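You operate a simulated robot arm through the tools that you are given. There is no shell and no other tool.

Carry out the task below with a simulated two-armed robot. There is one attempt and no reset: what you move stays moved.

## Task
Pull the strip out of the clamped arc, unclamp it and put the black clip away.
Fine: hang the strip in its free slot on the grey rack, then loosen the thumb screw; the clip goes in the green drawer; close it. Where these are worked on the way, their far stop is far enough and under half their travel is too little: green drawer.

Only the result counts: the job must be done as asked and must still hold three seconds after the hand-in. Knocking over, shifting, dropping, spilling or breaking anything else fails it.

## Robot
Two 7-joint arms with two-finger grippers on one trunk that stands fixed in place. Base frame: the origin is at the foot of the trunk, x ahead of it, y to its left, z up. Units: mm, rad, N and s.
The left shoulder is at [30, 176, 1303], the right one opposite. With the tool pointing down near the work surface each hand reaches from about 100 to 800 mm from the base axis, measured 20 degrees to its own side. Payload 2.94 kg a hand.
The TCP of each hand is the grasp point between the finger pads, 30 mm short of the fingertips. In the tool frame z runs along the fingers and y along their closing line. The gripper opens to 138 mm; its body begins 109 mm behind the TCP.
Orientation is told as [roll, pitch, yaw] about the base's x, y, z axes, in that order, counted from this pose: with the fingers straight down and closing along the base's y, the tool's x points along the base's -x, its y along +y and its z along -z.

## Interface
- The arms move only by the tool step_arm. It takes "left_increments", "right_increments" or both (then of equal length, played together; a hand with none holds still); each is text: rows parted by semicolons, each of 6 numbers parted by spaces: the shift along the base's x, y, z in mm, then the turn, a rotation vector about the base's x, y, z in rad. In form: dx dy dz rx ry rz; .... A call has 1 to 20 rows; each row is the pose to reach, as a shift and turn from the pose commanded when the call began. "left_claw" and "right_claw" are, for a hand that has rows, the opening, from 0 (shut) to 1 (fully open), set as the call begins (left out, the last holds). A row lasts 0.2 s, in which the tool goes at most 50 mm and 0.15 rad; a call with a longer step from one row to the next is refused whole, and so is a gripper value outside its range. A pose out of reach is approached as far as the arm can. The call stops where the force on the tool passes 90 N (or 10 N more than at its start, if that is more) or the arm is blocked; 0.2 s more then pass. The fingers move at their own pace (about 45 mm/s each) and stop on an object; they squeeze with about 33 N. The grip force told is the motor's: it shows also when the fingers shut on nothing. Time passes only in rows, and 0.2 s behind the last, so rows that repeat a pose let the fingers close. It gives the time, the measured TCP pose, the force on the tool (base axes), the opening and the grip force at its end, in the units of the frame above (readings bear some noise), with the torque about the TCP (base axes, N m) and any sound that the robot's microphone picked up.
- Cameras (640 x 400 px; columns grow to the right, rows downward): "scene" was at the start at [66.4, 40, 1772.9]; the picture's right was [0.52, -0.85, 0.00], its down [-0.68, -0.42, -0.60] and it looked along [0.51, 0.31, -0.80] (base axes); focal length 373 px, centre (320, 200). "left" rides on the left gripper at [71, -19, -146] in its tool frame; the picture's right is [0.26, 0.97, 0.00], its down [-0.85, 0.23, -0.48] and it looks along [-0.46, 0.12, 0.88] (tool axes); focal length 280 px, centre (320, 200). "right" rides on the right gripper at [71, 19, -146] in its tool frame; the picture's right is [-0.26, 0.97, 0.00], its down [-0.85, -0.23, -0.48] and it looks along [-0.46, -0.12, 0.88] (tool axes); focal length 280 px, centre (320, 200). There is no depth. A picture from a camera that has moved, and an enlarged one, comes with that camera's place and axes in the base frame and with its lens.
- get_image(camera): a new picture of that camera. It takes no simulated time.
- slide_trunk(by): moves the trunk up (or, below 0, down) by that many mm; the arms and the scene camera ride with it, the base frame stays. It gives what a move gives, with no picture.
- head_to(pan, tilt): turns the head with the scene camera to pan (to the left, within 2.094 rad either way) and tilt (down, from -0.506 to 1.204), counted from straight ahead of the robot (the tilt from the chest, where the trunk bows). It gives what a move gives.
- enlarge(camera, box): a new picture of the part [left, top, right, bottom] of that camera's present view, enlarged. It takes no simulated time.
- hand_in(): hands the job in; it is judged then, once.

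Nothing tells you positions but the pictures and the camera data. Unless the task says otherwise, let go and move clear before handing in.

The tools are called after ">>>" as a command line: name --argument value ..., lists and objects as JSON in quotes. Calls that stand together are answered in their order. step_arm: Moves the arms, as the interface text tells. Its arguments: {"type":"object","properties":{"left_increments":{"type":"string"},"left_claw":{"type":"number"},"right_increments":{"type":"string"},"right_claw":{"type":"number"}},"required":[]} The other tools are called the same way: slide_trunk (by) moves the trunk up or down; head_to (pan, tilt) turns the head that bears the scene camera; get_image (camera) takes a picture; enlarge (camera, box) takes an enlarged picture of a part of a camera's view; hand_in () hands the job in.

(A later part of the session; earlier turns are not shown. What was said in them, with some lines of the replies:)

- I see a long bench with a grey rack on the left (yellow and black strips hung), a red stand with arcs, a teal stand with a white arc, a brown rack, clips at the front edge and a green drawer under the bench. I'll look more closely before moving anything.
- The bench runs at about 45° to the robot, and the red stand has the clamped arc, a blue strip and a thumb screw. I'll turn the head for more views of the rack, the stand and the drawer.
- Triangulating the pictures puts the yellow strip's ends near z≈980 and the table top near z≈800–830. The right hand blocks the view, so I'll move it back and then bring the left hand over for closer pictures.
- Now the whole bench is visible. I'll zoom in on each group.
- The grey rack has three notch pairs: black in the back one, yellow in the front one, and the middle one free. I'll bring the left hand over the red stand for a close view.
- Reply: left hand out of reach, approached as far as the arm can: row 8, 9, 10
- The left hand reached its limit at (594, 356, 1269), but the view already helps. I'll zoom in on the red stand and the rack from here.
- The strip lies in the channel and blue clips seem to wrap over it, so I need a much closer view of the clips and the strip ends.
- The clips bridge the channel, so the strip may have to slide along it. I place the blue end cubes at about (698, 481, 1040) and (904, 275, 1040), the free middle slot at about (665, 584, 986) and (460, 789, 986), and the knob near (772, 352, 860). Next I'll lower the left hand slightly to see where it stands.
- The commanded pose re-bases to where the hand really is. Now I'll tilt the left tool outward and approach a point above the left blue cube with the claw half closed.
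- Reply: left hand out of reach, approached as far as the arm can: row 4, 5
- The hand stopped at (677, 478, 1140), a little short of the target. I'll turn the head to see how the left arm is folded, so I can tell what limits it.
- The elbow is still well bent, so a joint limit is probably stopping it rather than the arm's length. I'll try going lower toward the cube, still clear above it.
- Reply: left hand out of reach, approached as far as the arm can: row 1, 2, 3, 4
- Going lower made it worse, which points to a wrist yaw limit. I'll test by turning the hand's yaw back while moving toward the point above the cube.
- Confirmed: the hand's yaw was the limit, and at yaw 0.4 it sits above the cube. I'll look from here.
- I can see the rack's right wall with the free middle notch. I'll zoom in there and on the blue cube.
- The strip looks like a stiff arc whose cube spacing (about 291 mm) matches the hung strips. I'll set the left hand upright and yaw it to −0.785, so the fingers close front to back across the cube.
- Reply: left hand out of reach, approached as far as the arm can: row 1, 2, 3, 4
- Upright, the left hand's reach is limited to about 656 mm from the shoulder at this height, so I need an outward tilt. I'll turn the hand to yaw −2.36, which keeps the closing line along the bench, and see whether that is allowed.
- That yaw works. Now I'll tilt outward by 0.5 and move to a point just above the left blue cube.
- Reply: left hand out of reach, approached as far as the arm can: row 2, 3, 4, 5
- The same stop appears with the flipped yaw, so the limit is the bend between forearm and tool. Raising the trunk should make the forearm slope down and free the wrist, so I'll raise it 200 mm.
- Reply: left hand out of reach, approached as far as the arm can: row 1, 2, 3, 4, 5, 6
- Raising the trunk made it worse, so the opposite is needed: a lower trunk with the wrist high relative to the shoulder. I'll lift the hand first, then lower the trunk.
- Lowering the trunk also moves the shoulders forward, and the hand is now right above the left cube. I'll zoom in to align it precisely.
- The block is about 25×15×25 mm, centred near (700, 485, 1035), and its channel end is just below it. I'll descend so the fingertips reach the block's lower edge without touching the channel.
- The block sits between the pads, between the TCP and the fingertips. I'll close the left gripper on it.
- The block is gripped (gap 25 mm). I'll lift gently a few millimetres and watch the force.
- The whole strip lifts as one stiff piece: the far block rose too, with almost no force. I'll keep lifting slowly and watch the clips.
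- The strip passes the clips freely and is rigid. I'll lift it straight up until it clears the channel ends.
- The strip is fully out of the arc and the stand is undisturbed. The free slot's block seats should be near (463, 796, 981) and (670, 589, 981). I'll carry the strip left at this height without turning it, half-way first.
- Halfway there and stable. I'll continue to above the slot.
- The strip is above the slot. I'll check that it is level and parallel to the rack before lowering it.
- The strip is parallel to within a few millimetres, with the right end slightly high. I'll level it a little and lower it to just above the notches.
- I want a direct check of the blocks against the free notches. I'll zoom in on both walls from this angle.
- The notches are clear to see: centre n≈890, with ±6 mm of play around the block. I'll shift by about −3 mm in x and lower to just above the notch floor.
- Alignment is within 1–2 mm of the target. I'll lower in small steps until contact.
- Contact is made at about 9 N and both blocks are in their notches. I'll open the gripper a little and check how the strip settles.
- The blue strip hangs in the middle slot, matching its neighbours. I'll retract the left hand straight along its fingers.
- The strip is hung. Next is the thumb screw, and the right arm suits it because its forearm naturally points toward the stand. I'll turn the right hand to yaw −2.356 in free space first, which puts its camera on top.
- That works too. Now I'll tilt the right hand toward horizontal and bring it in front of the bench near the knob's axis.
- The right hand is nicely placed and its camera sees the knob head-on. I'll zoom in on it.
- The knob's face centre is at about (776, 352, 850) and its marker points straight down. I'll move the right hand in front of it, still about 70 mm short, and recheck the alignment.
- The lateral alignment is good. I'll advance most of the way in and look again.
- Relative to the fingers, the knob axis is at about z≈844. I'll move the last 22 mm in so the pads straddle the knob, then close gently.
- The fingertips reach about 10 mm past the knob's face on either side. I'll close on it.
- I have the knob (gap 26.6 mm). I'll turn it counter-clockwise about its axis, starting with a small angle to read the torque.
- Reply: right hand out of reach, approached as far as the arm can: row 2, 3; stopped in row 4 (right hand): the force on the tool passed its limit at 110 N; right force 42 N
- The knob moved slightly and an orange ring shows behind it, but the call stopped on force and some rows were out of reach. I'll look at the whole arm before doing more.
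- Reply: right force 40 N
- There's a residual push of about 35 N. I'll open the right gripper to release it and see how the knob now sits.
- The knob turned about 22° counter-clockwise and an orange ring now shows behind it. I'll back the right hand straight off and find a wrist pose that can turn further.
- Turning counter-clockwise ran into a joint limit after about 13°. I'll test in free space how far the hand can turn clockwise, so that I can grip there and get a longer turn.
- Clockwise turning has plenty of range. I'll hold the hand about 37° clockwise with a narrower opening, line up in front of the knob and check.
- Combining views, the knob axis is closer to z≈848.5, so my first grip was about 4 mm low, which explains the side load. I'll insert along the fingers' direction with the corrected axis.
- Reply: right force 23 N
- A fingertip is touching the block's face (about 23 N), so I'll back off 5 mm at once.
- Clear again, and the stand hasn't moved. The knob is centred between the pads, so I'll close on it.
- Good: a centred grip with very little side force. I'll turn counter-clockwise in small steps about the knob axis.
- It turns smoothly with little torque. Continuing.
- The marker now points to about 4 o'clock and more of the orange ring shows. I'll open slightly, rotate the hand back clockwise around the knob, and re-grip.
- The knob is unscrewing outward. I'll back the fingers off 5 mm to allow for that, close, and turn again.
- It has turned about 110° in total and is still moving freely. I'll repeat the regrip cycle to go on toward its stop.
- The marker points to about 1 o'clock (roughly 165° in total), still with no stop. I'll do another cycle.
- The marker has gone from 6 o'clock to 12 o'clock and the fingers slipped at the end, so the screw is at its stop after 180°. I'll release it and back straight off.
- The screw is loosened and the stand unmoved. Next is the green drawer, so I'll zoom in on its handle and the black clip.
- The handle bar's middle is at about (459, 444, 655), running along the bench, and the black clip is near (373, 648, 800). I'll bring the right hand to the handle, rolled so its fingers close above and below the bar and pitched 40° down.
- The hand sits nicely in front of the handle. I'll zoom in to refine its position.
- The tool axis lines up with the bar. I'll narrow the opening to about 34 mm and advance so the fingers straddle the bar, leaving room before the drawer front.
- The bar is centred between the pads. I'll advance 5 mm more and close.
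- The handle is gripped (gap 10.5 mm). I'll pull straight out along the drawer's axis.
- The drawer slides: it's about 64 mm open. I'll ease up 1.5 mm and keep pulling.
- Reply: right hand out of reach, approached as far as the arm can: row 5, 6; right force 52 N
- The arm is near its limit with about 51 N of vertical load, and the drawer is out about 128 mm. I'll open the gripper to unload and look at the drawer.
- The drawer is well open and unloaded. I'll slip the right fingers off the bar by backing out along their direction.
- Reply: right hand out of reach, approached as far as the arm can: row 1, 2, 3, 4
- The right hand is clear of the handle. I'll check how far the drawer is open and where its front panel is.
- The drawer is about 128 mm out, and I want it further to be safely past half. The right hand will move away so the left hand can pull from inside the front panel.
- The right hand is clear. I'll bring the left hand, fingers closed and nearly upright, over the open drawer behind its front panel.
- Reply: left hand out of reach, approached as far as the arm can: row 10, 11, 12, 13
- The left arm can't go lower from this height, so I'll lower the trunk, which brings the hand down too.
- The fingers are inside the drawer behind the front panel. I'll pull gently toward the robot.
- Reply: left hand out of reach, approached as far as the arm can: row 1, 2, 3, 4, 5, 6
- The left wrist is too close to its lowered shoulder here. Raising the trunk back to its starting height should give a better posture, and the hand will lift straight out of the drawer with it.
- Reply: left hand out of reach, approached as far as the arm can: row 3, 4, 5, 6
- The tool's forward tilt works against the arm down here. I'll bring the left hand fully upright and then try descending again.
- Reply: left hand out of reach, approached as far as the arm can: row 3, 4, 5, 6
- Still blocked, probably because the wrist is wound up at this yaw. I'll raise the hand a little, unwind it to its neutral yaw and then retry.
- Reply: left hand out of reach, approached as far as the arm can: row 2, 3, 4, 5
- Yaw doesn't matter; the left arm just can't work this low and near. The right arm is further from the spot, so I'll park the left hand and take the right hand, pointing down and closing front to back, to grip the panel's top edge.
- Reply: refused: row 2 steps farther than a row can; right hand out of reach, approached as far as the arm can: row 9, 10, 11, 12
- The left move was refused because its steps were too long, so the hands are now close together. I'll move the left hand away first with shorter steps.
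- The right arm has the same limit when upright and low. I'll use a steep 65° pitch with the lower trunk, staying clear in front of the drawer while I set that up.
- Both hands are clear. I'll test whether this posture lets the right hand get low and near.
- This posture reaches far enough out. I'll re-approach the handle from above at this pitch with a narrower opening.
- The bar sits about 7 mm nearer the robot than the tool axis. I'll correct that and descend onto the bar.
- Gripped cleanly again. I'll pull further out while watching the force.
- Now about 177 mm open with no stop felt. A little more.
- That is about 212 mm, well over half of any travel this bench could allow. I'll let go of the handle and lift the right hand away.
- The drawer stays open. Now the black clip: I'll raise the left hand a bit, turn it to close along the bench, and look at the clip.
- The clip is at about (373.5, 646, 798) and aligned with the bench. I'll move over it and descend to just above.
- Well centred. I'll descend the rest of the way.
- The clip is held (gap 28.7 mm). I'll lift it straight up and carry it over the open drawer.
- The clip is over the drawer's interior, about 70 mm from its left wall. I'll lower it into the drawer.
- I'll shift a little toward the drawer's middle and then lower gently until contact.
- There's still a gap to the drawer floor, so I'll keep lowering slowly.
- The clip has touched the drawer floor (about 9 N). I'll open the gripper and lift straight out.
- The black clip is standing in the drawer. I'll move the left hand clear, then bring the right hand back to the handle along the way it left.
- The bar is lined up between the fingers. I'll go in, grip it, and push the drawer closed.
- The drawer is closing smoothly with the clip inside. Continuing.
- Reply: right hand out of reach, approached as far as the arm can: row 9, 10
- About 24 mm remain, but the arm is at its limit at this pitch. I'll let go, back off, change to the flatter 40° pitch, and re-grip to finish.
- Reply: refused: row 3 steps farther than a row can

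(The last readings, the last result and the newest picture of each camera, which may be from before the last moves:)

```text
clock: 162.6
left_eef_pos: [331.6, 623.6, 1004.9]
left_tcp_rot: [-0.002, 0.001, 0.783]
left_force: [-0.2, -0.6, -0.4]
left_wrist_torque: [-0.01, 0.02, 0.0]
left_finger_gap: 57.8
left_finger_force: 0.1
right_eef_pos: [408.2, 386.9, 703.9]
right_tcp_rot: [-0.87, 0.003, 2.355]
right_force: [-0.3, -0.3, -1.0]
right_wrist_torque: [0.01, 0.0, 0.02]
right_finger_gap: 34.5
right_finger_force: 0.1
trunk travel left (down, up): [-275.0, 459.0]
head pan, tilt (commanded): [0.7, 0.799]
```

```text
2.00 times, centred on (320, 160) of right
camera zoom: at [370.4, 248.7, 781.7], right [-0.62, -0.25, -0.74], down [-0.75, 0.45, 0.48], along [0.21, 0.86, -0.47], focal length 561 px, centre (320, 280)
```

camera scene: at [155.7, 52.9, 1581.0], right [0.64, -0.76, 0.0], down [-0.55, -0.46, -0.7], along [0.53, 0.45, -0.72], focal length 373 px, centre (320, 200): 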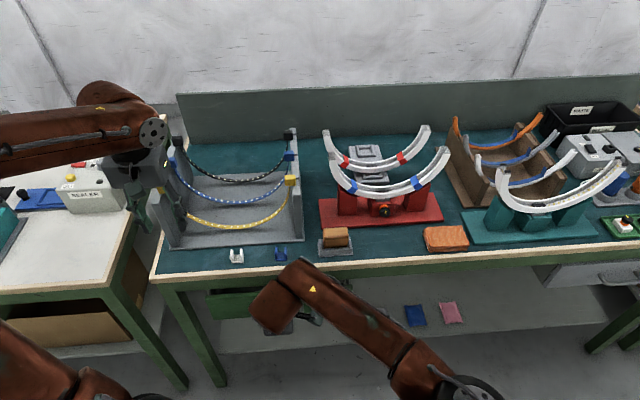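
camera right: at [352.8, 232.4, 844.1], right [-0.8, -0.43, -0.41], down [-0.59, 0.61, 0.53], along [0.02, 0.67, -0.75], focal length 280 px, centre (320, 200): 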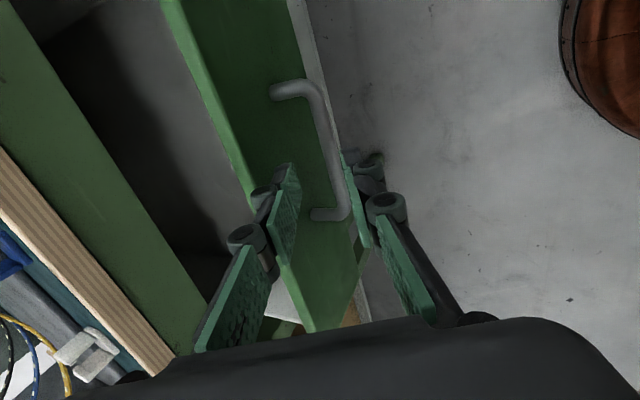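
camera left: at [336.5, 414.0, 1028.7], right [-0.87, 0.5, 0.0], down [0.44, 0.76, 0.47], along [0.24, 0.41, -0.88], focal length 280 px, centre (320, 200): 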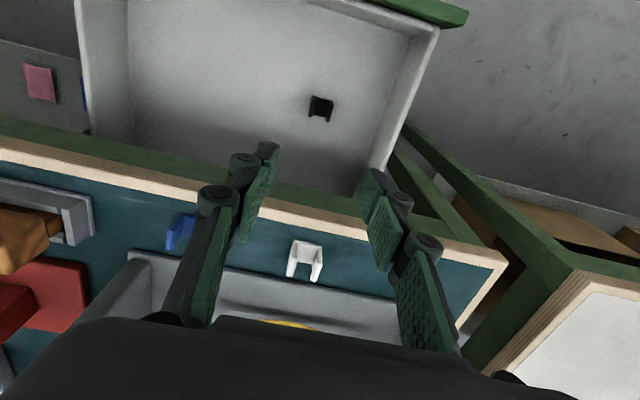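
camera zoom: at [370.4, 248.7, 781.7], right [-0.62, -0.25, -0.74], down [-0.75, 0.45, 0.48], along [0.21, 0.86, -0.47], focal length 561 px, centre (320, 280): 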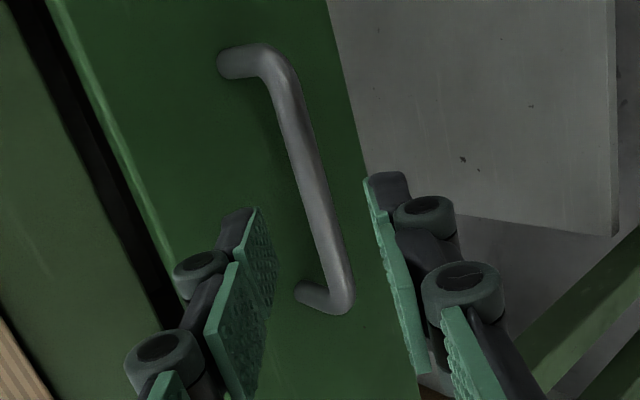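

>>> step_arm --right_increments "1.4 1.4 2.3 0 0 0; 11 11 -8 0 0 0; 22 22 -22 0 0 0; 33 33 -35.5 0 0 0; 33 33 -35.5 0 0 0"

>>> step_arm --right_increments "0 0 0 0 0 0; 0 0 0 0 0 0; 0 0 0 0 0 0" --right_claw 0

>>> enlarge --camera "right" --box '[220, 90, 420, 290]'

```text
clock: 163.8
left_eef_pos: [331.6, 624.9, 1004.6]
left_tcp_rot: [-0.003, 0.002, 0.784]
left_force: [0.0, 0.2, 0.1]
left_wrist_torque: [0.0, 0.01, -0.02]
left_finger_gap: 58.0
left_finger_force: 0.1
right_eef_pos: [440.1, 420.4, 669.0]
right_tcp_rot: [-0.87, 0.001, 2.355]
right_force: [-0.9, 0.0, -0.6]
right_wrist_torque: [-0.02, 0.04, -0.02]
right_finger_gap: 34.8
right_finger_force: 0.1
trunk travel left (down, up): [-275.0, 459.0]
head pan, tilt (commanded): [0.7, 0.799]
```

```text
clock: 164.6
left_eef_pos: [331.0, 623.3, 1005.9]
left_tcp_rot: [-0.002, 0.002, 0.784]
left_force: [-0.3, 0.2, 0.1]
left_wrist_torque: [-0.01, 0.01, 0.0]
left_finger_gap: 58.0
left_finger_force: 0.2
right_eef_pos: [440.8, 419.0, 668.5]
right_tcp_rot: [-0.871, 0.001, 2.355]
right_force: [1.1, 1.3, 4.0]
right_wrist_torque: [-0.13, -0.24, 0.22]
right_finger_gap: 11.1
right_finger_force: 38.0
trunk travel left (down, up): [-275.0, 459.0]
head pan, tilt (commanded): [0.7, 0.799]
```

```text
2.00 times, centred on (320, 190) of right
camera zoom: at [402.8, 280.3, 747.5], right [-0.62, -0.25, -0.74], down [-0.75, 0.45, 0.48], along [0.21, 0.86, -0.47], focal length 561 px, centre (320, 220)
```

zoom: 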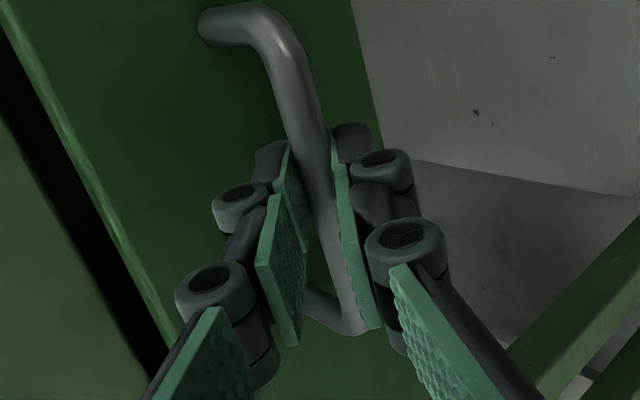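

Gripped again. I'll push the last stretch gently until it meets its stop.

>>> step_arm --right_increments "3 3 0 0 0 0; 7 7 0 0 0 0; 11 11 0 0 0 0; 14.5 14.5 0 0 0 0; 14.5 14.5 0 0 0 0"

>>> step_arm --right_increments "1.5 1.5 0 0 0 0; 3 3 0 0 0 0; 3 3 0 0 0 0"

>>> get_image --camera "scene"

>>> get_image --camera "right"

```text
clock: 165.8
left_eef_pos: [331.2, 622.3, 1005.6]
left_tcp_rot: [-0.003, 0.0, 0.783]
left_force: [-0.1, -0.5, -1.1]
left_wrist_torque: [0.0, 0.03, 0.01]
left_finger_gap: 58.2
left_finger_force: 0.0
right_eef_pos: [453.3, 432.1, 668.5]
right_tcp_rot: [-0.87, 0.0, 2.354]
right_force: [-12.8, -16.6, 8.3]
right_wrist_torque: [-0.47, -0.3, 0.06]
right_finger_gap: 10.9
right_finger_force: 37.9
trunk travel left (down, up): [-275.0, 459.0]
head pan, tilt (commanded): [0.7, 0.799]
```

```text
clock: 166.6
left_eef_pos: [330.1, 622.2, 1006.9]
left_tcp_rot: [0.0, -0.003, 0.783]
left_force: [0.5, -0.8, 0.7]
left_wrist_torque: [-0.02, 0.01, 0.01]
left_finger_gap: 57.9
left_finger_force: 0.2
right_eef_pos: [455.9, 433.5, 667.8]
right_tcp_rot: [-0.865, -0.004, 2.353]
right_force: [-39.0, -43.9, -7.7]
right_wrist_torque: [-0.74, 0.16, 0.55]
right_finger_gap: 10.9
right_finger_force: 38.0
trunk travel left (down, up): [-275.0, 459.0]
head pan, tilt (commanded): [0.7, 0.799]
```

```text
taken
camera scene: at [153.1, 49.6, 1581.1], right [0.64, -0.76, 0.0], down [-0.55, -0.46, -0.7], along [0.53, 0.45, -0.72], focal length 373 px, centre (320, 200)
```

scene: 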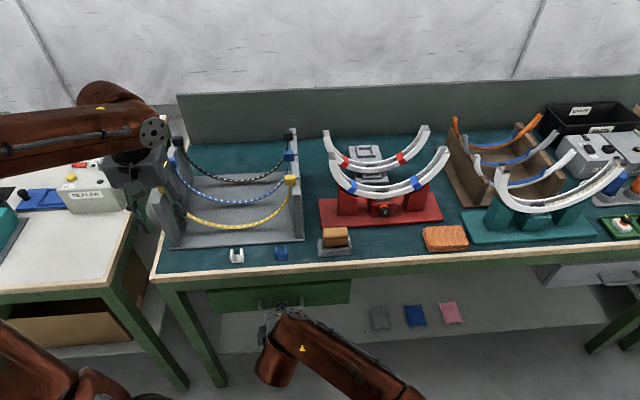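

```text
taken
camera right: at [417.8, 295.7, 746.5], right [-0.63, -0.25, -0.73], down [-0.75, 0.45, 0.49], along [0.21, 0.86, -0.47], focal length 280 px, centre (320, 200)
```

right: 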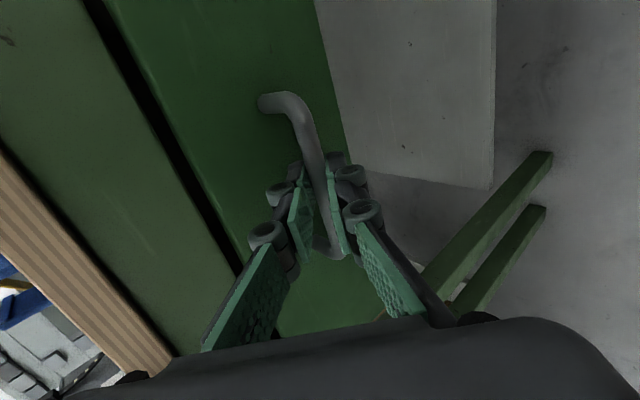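

It's against its stop at nearly 60 N. I'll release, back off, and verify that it's closed.

>>> step_arm --right_increments "0 0 0 0 0 0; 0 0 0 0 0 0; -7 -7 8 0 0 0; -15 -15 18 0 0 0; -25 -25 30 0 0 0; -40 -42 45 0 0 0; -50 -65 60 0 0 0" --right_claw 0.3

>>> get_image --camera "right"

>>> enlarge --camera "scene" --box '[190, 255, 366, 365]'

>>> enlarge --camera "right" --box '[60, 0, 380, 200]'

```text
clock: 168.2
left_eef_pos: [332.2, 624.4, 1005.6]
left_tcp_rot: [-0.002, 0.0, 0.784]
left_force: [-0.1, -0.3, 0.2]
left_wrist_torque: [0.0, 0.02, 0.0]
left_finger_gap: 58.1
left_finger_force: 0.0
right_eef_pos: [407.7, 369.8, 728.6]
right_tcp_rot: [-0.871, 0.002, 2.355]
right_force: [-0.8, -0.3, 0.0]
right_wrist_torque: [0.01, 0.0, -0.02]
right_finger_gap: 41.2
right_finger_force: 0.1
trunk travel left (down, up): [-275.0, 459.0]
head pan, tilt (commanded): [0.7, 0.799]
```

```text
taken
camera right: at [370.6, 231.7, 807.8], right [-0.62, -0.25, -0.74], down [-0.75, 0.45, 0.48], along [0.21, 0.86, -0.47], focal length 280 px, centre (320, 200)
```

right: 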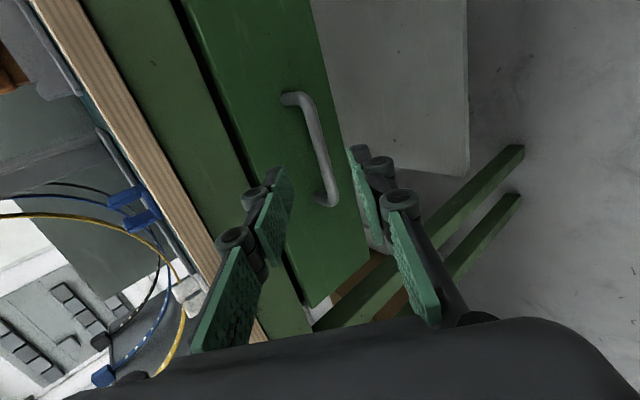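

```text
3.64 times, centred on (278, 310) of scene
camera zoom: at [156.0, 52.4, 1580.9], right [0.64, -0.76, 0.0], down [-0.55, -0.46, -0.7], along [0.53, 0.45, -0.72], focal length 1356 px, centre (473, -200)
```

zoom: 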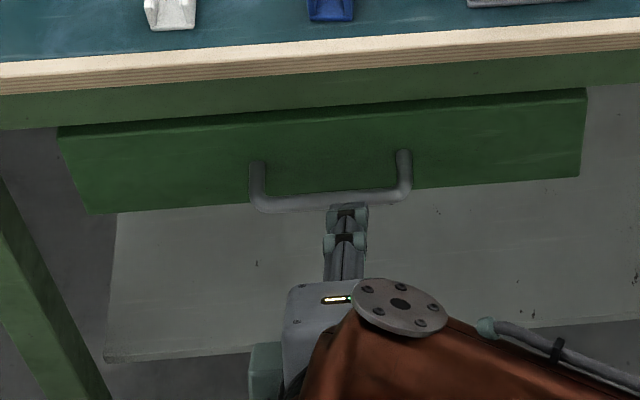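

```text
2.00 times, centred on (220, 100) of right
camera zoom: at [370.6, 231.7, 807.8], right [-0.62, -0.25, -0.74], down [-0.75, 0.45, 0.48], along [0.21, 0.86, -0.47], focal length 561 px, centre (520, 400)
```

zoom: 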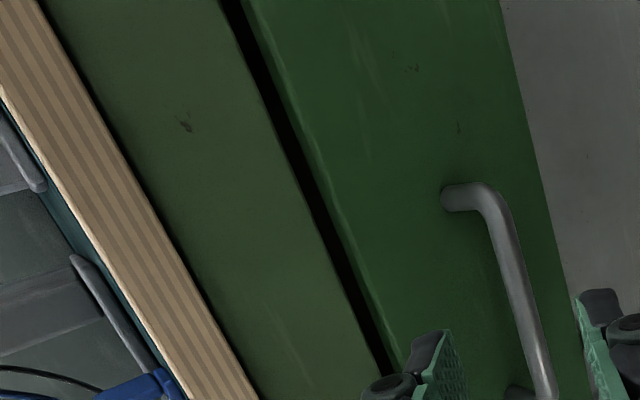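

The panel's corners measure at the same depth as before opening, so the drawer is closed. I'll move the right hand well clear and do a final check of everything.

>>> step_arm --right_increments "5 -30 20 0 0 0; 10 -60 40 0 0 0; 15 -95 60 0 0 0; 15 -130 85 0 0 0; 10 -165 110 0 0 0; 5 -200 135 0 0 0; 0 -235 160 0 0 0"

>>> step_arm --left_increments "-10 -10 35 0 0 0; -20 -20 70 0 0 0; -30 -30 105 0 0 0; -40 -40 135 0 0 0"

>>> get_image --camera "scene"

>>> enlarge --camera "scene" --box '[150, 110, 310, 260]'

>>> enlarge --camera "scene" --box '[310, 110, 470, 260]'

>>> enlarge --camera "scene" --box '[150, 230, 380, 370]'

```text
clock: 169.8
left_eef_pos: [332.0, 623.5, 1004.5]
left_tcp_rot: [0.002, 0.001, 0.783]
left_force: [0.0, -0.8, 0.5]
left_wrist_torque: [0.0, 0.02, 0.05]
left_finger_gap: 57.8
left_finger_force: 0.1
right_eef_pos: [405.9, 136.2, 886.5]
right_tcp_rot: [-0.871, 0.002, 2.355]
right_force: [0.2, -0.3, 0.4]
right_wrist_torque: [-0.02, 0.01, -0.02]
right_finger_gap: 41.3
right_finger_force: 0.1
trunk travel left (down, up): [-275.0, 459.0]
head pan, tilt (commanded): [0.7, 0.799]
```

```text
clock: 170.8
left_eef_pos: [289.4, 582.2, 1140.4]
left_tcp_rot: [0.0, 0.0, 0.784]
left_force: [-0.1, -0.1, 0.2]
left_wrist_torque: [-0.01, -0.02, 0.0]
left_finger_gap: 58.3
left_finger_force: 0.0
right_eef_pos: [407.2, 136.5, 887.8]
right_tcp_rot: [-0.872, 0.0, 2.355]
right_force: [-0.1, 0.5, -0.6]
right_wrist_torque: [-0.03, 0.03, 0.0]
right_finger_gap: 41.1
right_finger_force: 0.1
trunk travel left (down, up): [-275.0, 459.0]
head pan, tilt (commanded): [0.7, 0.799]
```

```text
taken
camera scene: at [155.5, 52.4, 1581.0], right [0.64, -0.76, 0.0], down [-0.55, -0.46, -0.7], along [0.53, 0.45, -0.72], focal length 373 px, centre (320, 200)
```

scene: 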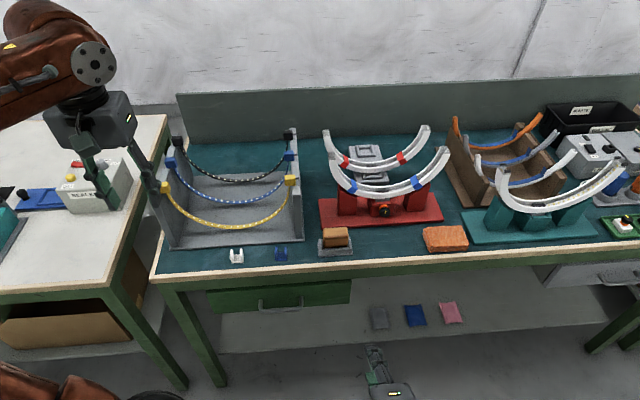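

```text
2.67 times, centred on (230, 185) of scene
camera zoom: at [155.5, 52.4, 1581.0], right [0.64, -0.76, 0.0], down [-0.55, -0.46, -0.7], along [0.53, 0.45, -0.72], focal length 995 px, centre (560, 240)
```

zoom: 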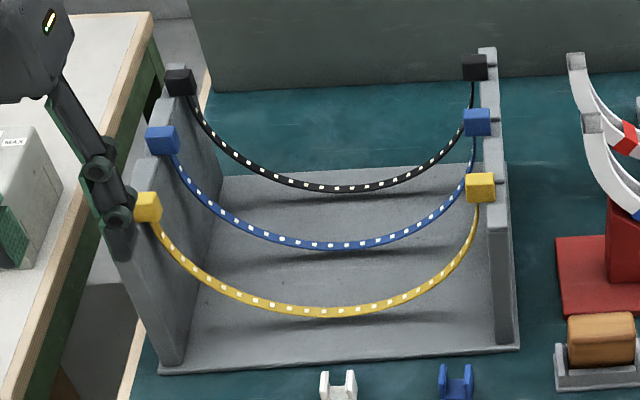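

```text
2.67 times, centred on (390, 185) of scene
camera zoom: at [155.5, 52.4, 1581.0], right [0.64, -0.76, 0.0], down [-0.55, -0.46, -0.7], along [0.53, 0.45, -0.72], focal length 995 px, centre (133, 240)
```

zoom: 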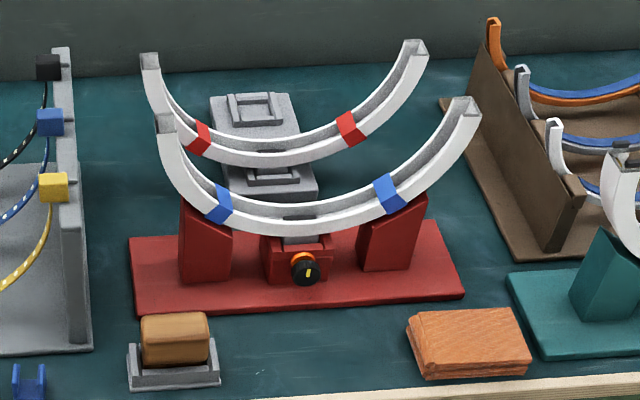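

```text
2.78 times, centred on (265, 300) of scene
camera zoom: at [155.5, 52.4, 1581.0], right [0.64, -0.76, 0.0], down [-0.55, -0.46, -0.7], along [0.53, 0.45, -0.72], focal length 1038 px, centre (473, -78)
```

zoom: 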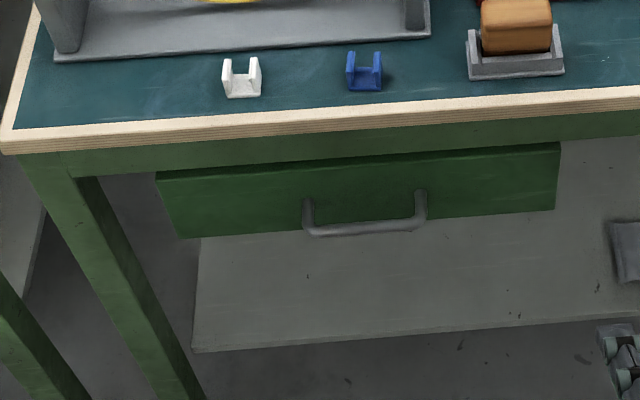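

Everything checks out, and both hands are empty and clear:
- **Strip:** the blue strip hangs in the middle slot, between black and yellow.
- **Thumb screw:** it's turned to its far stop, with the arc still on its stand.
- **Drawer:** the black clip is inside and the green drawer is closed.

I'm handing the job in.

>>> hand_in

```text
The job is handed in.
```

The job is handed in. I don't have the verdict, only what the last pictures showed:

- **Strip:** the blue strip came out of the clamped arc in one piece. It hangs in the middle slot of the grey rack, between the black and yellow strips.
- **Thumb screw:** I turned it about 180° counter-clockwise, until the fingers slipped on it. I took that as its stop. The arc is still sitting on its stand.
- **Black clip:** it's inside the green drawer.
- **Drawer:** I pulled it out about 212 mm without reaching its far stop. Given the bench's depth, that should be more than half its travel. I then pushed it shut against its stop, and its front lines up with where it was before I opened it.

During the first try at the screw, the push on the tool went past its limit (110 N). Later a fingertip pressed on the clamp block at about 23 N. The stand didn't visibly move either time, and I saw nothing else shifted or knocked over. Both hands were empty and clear at the end.
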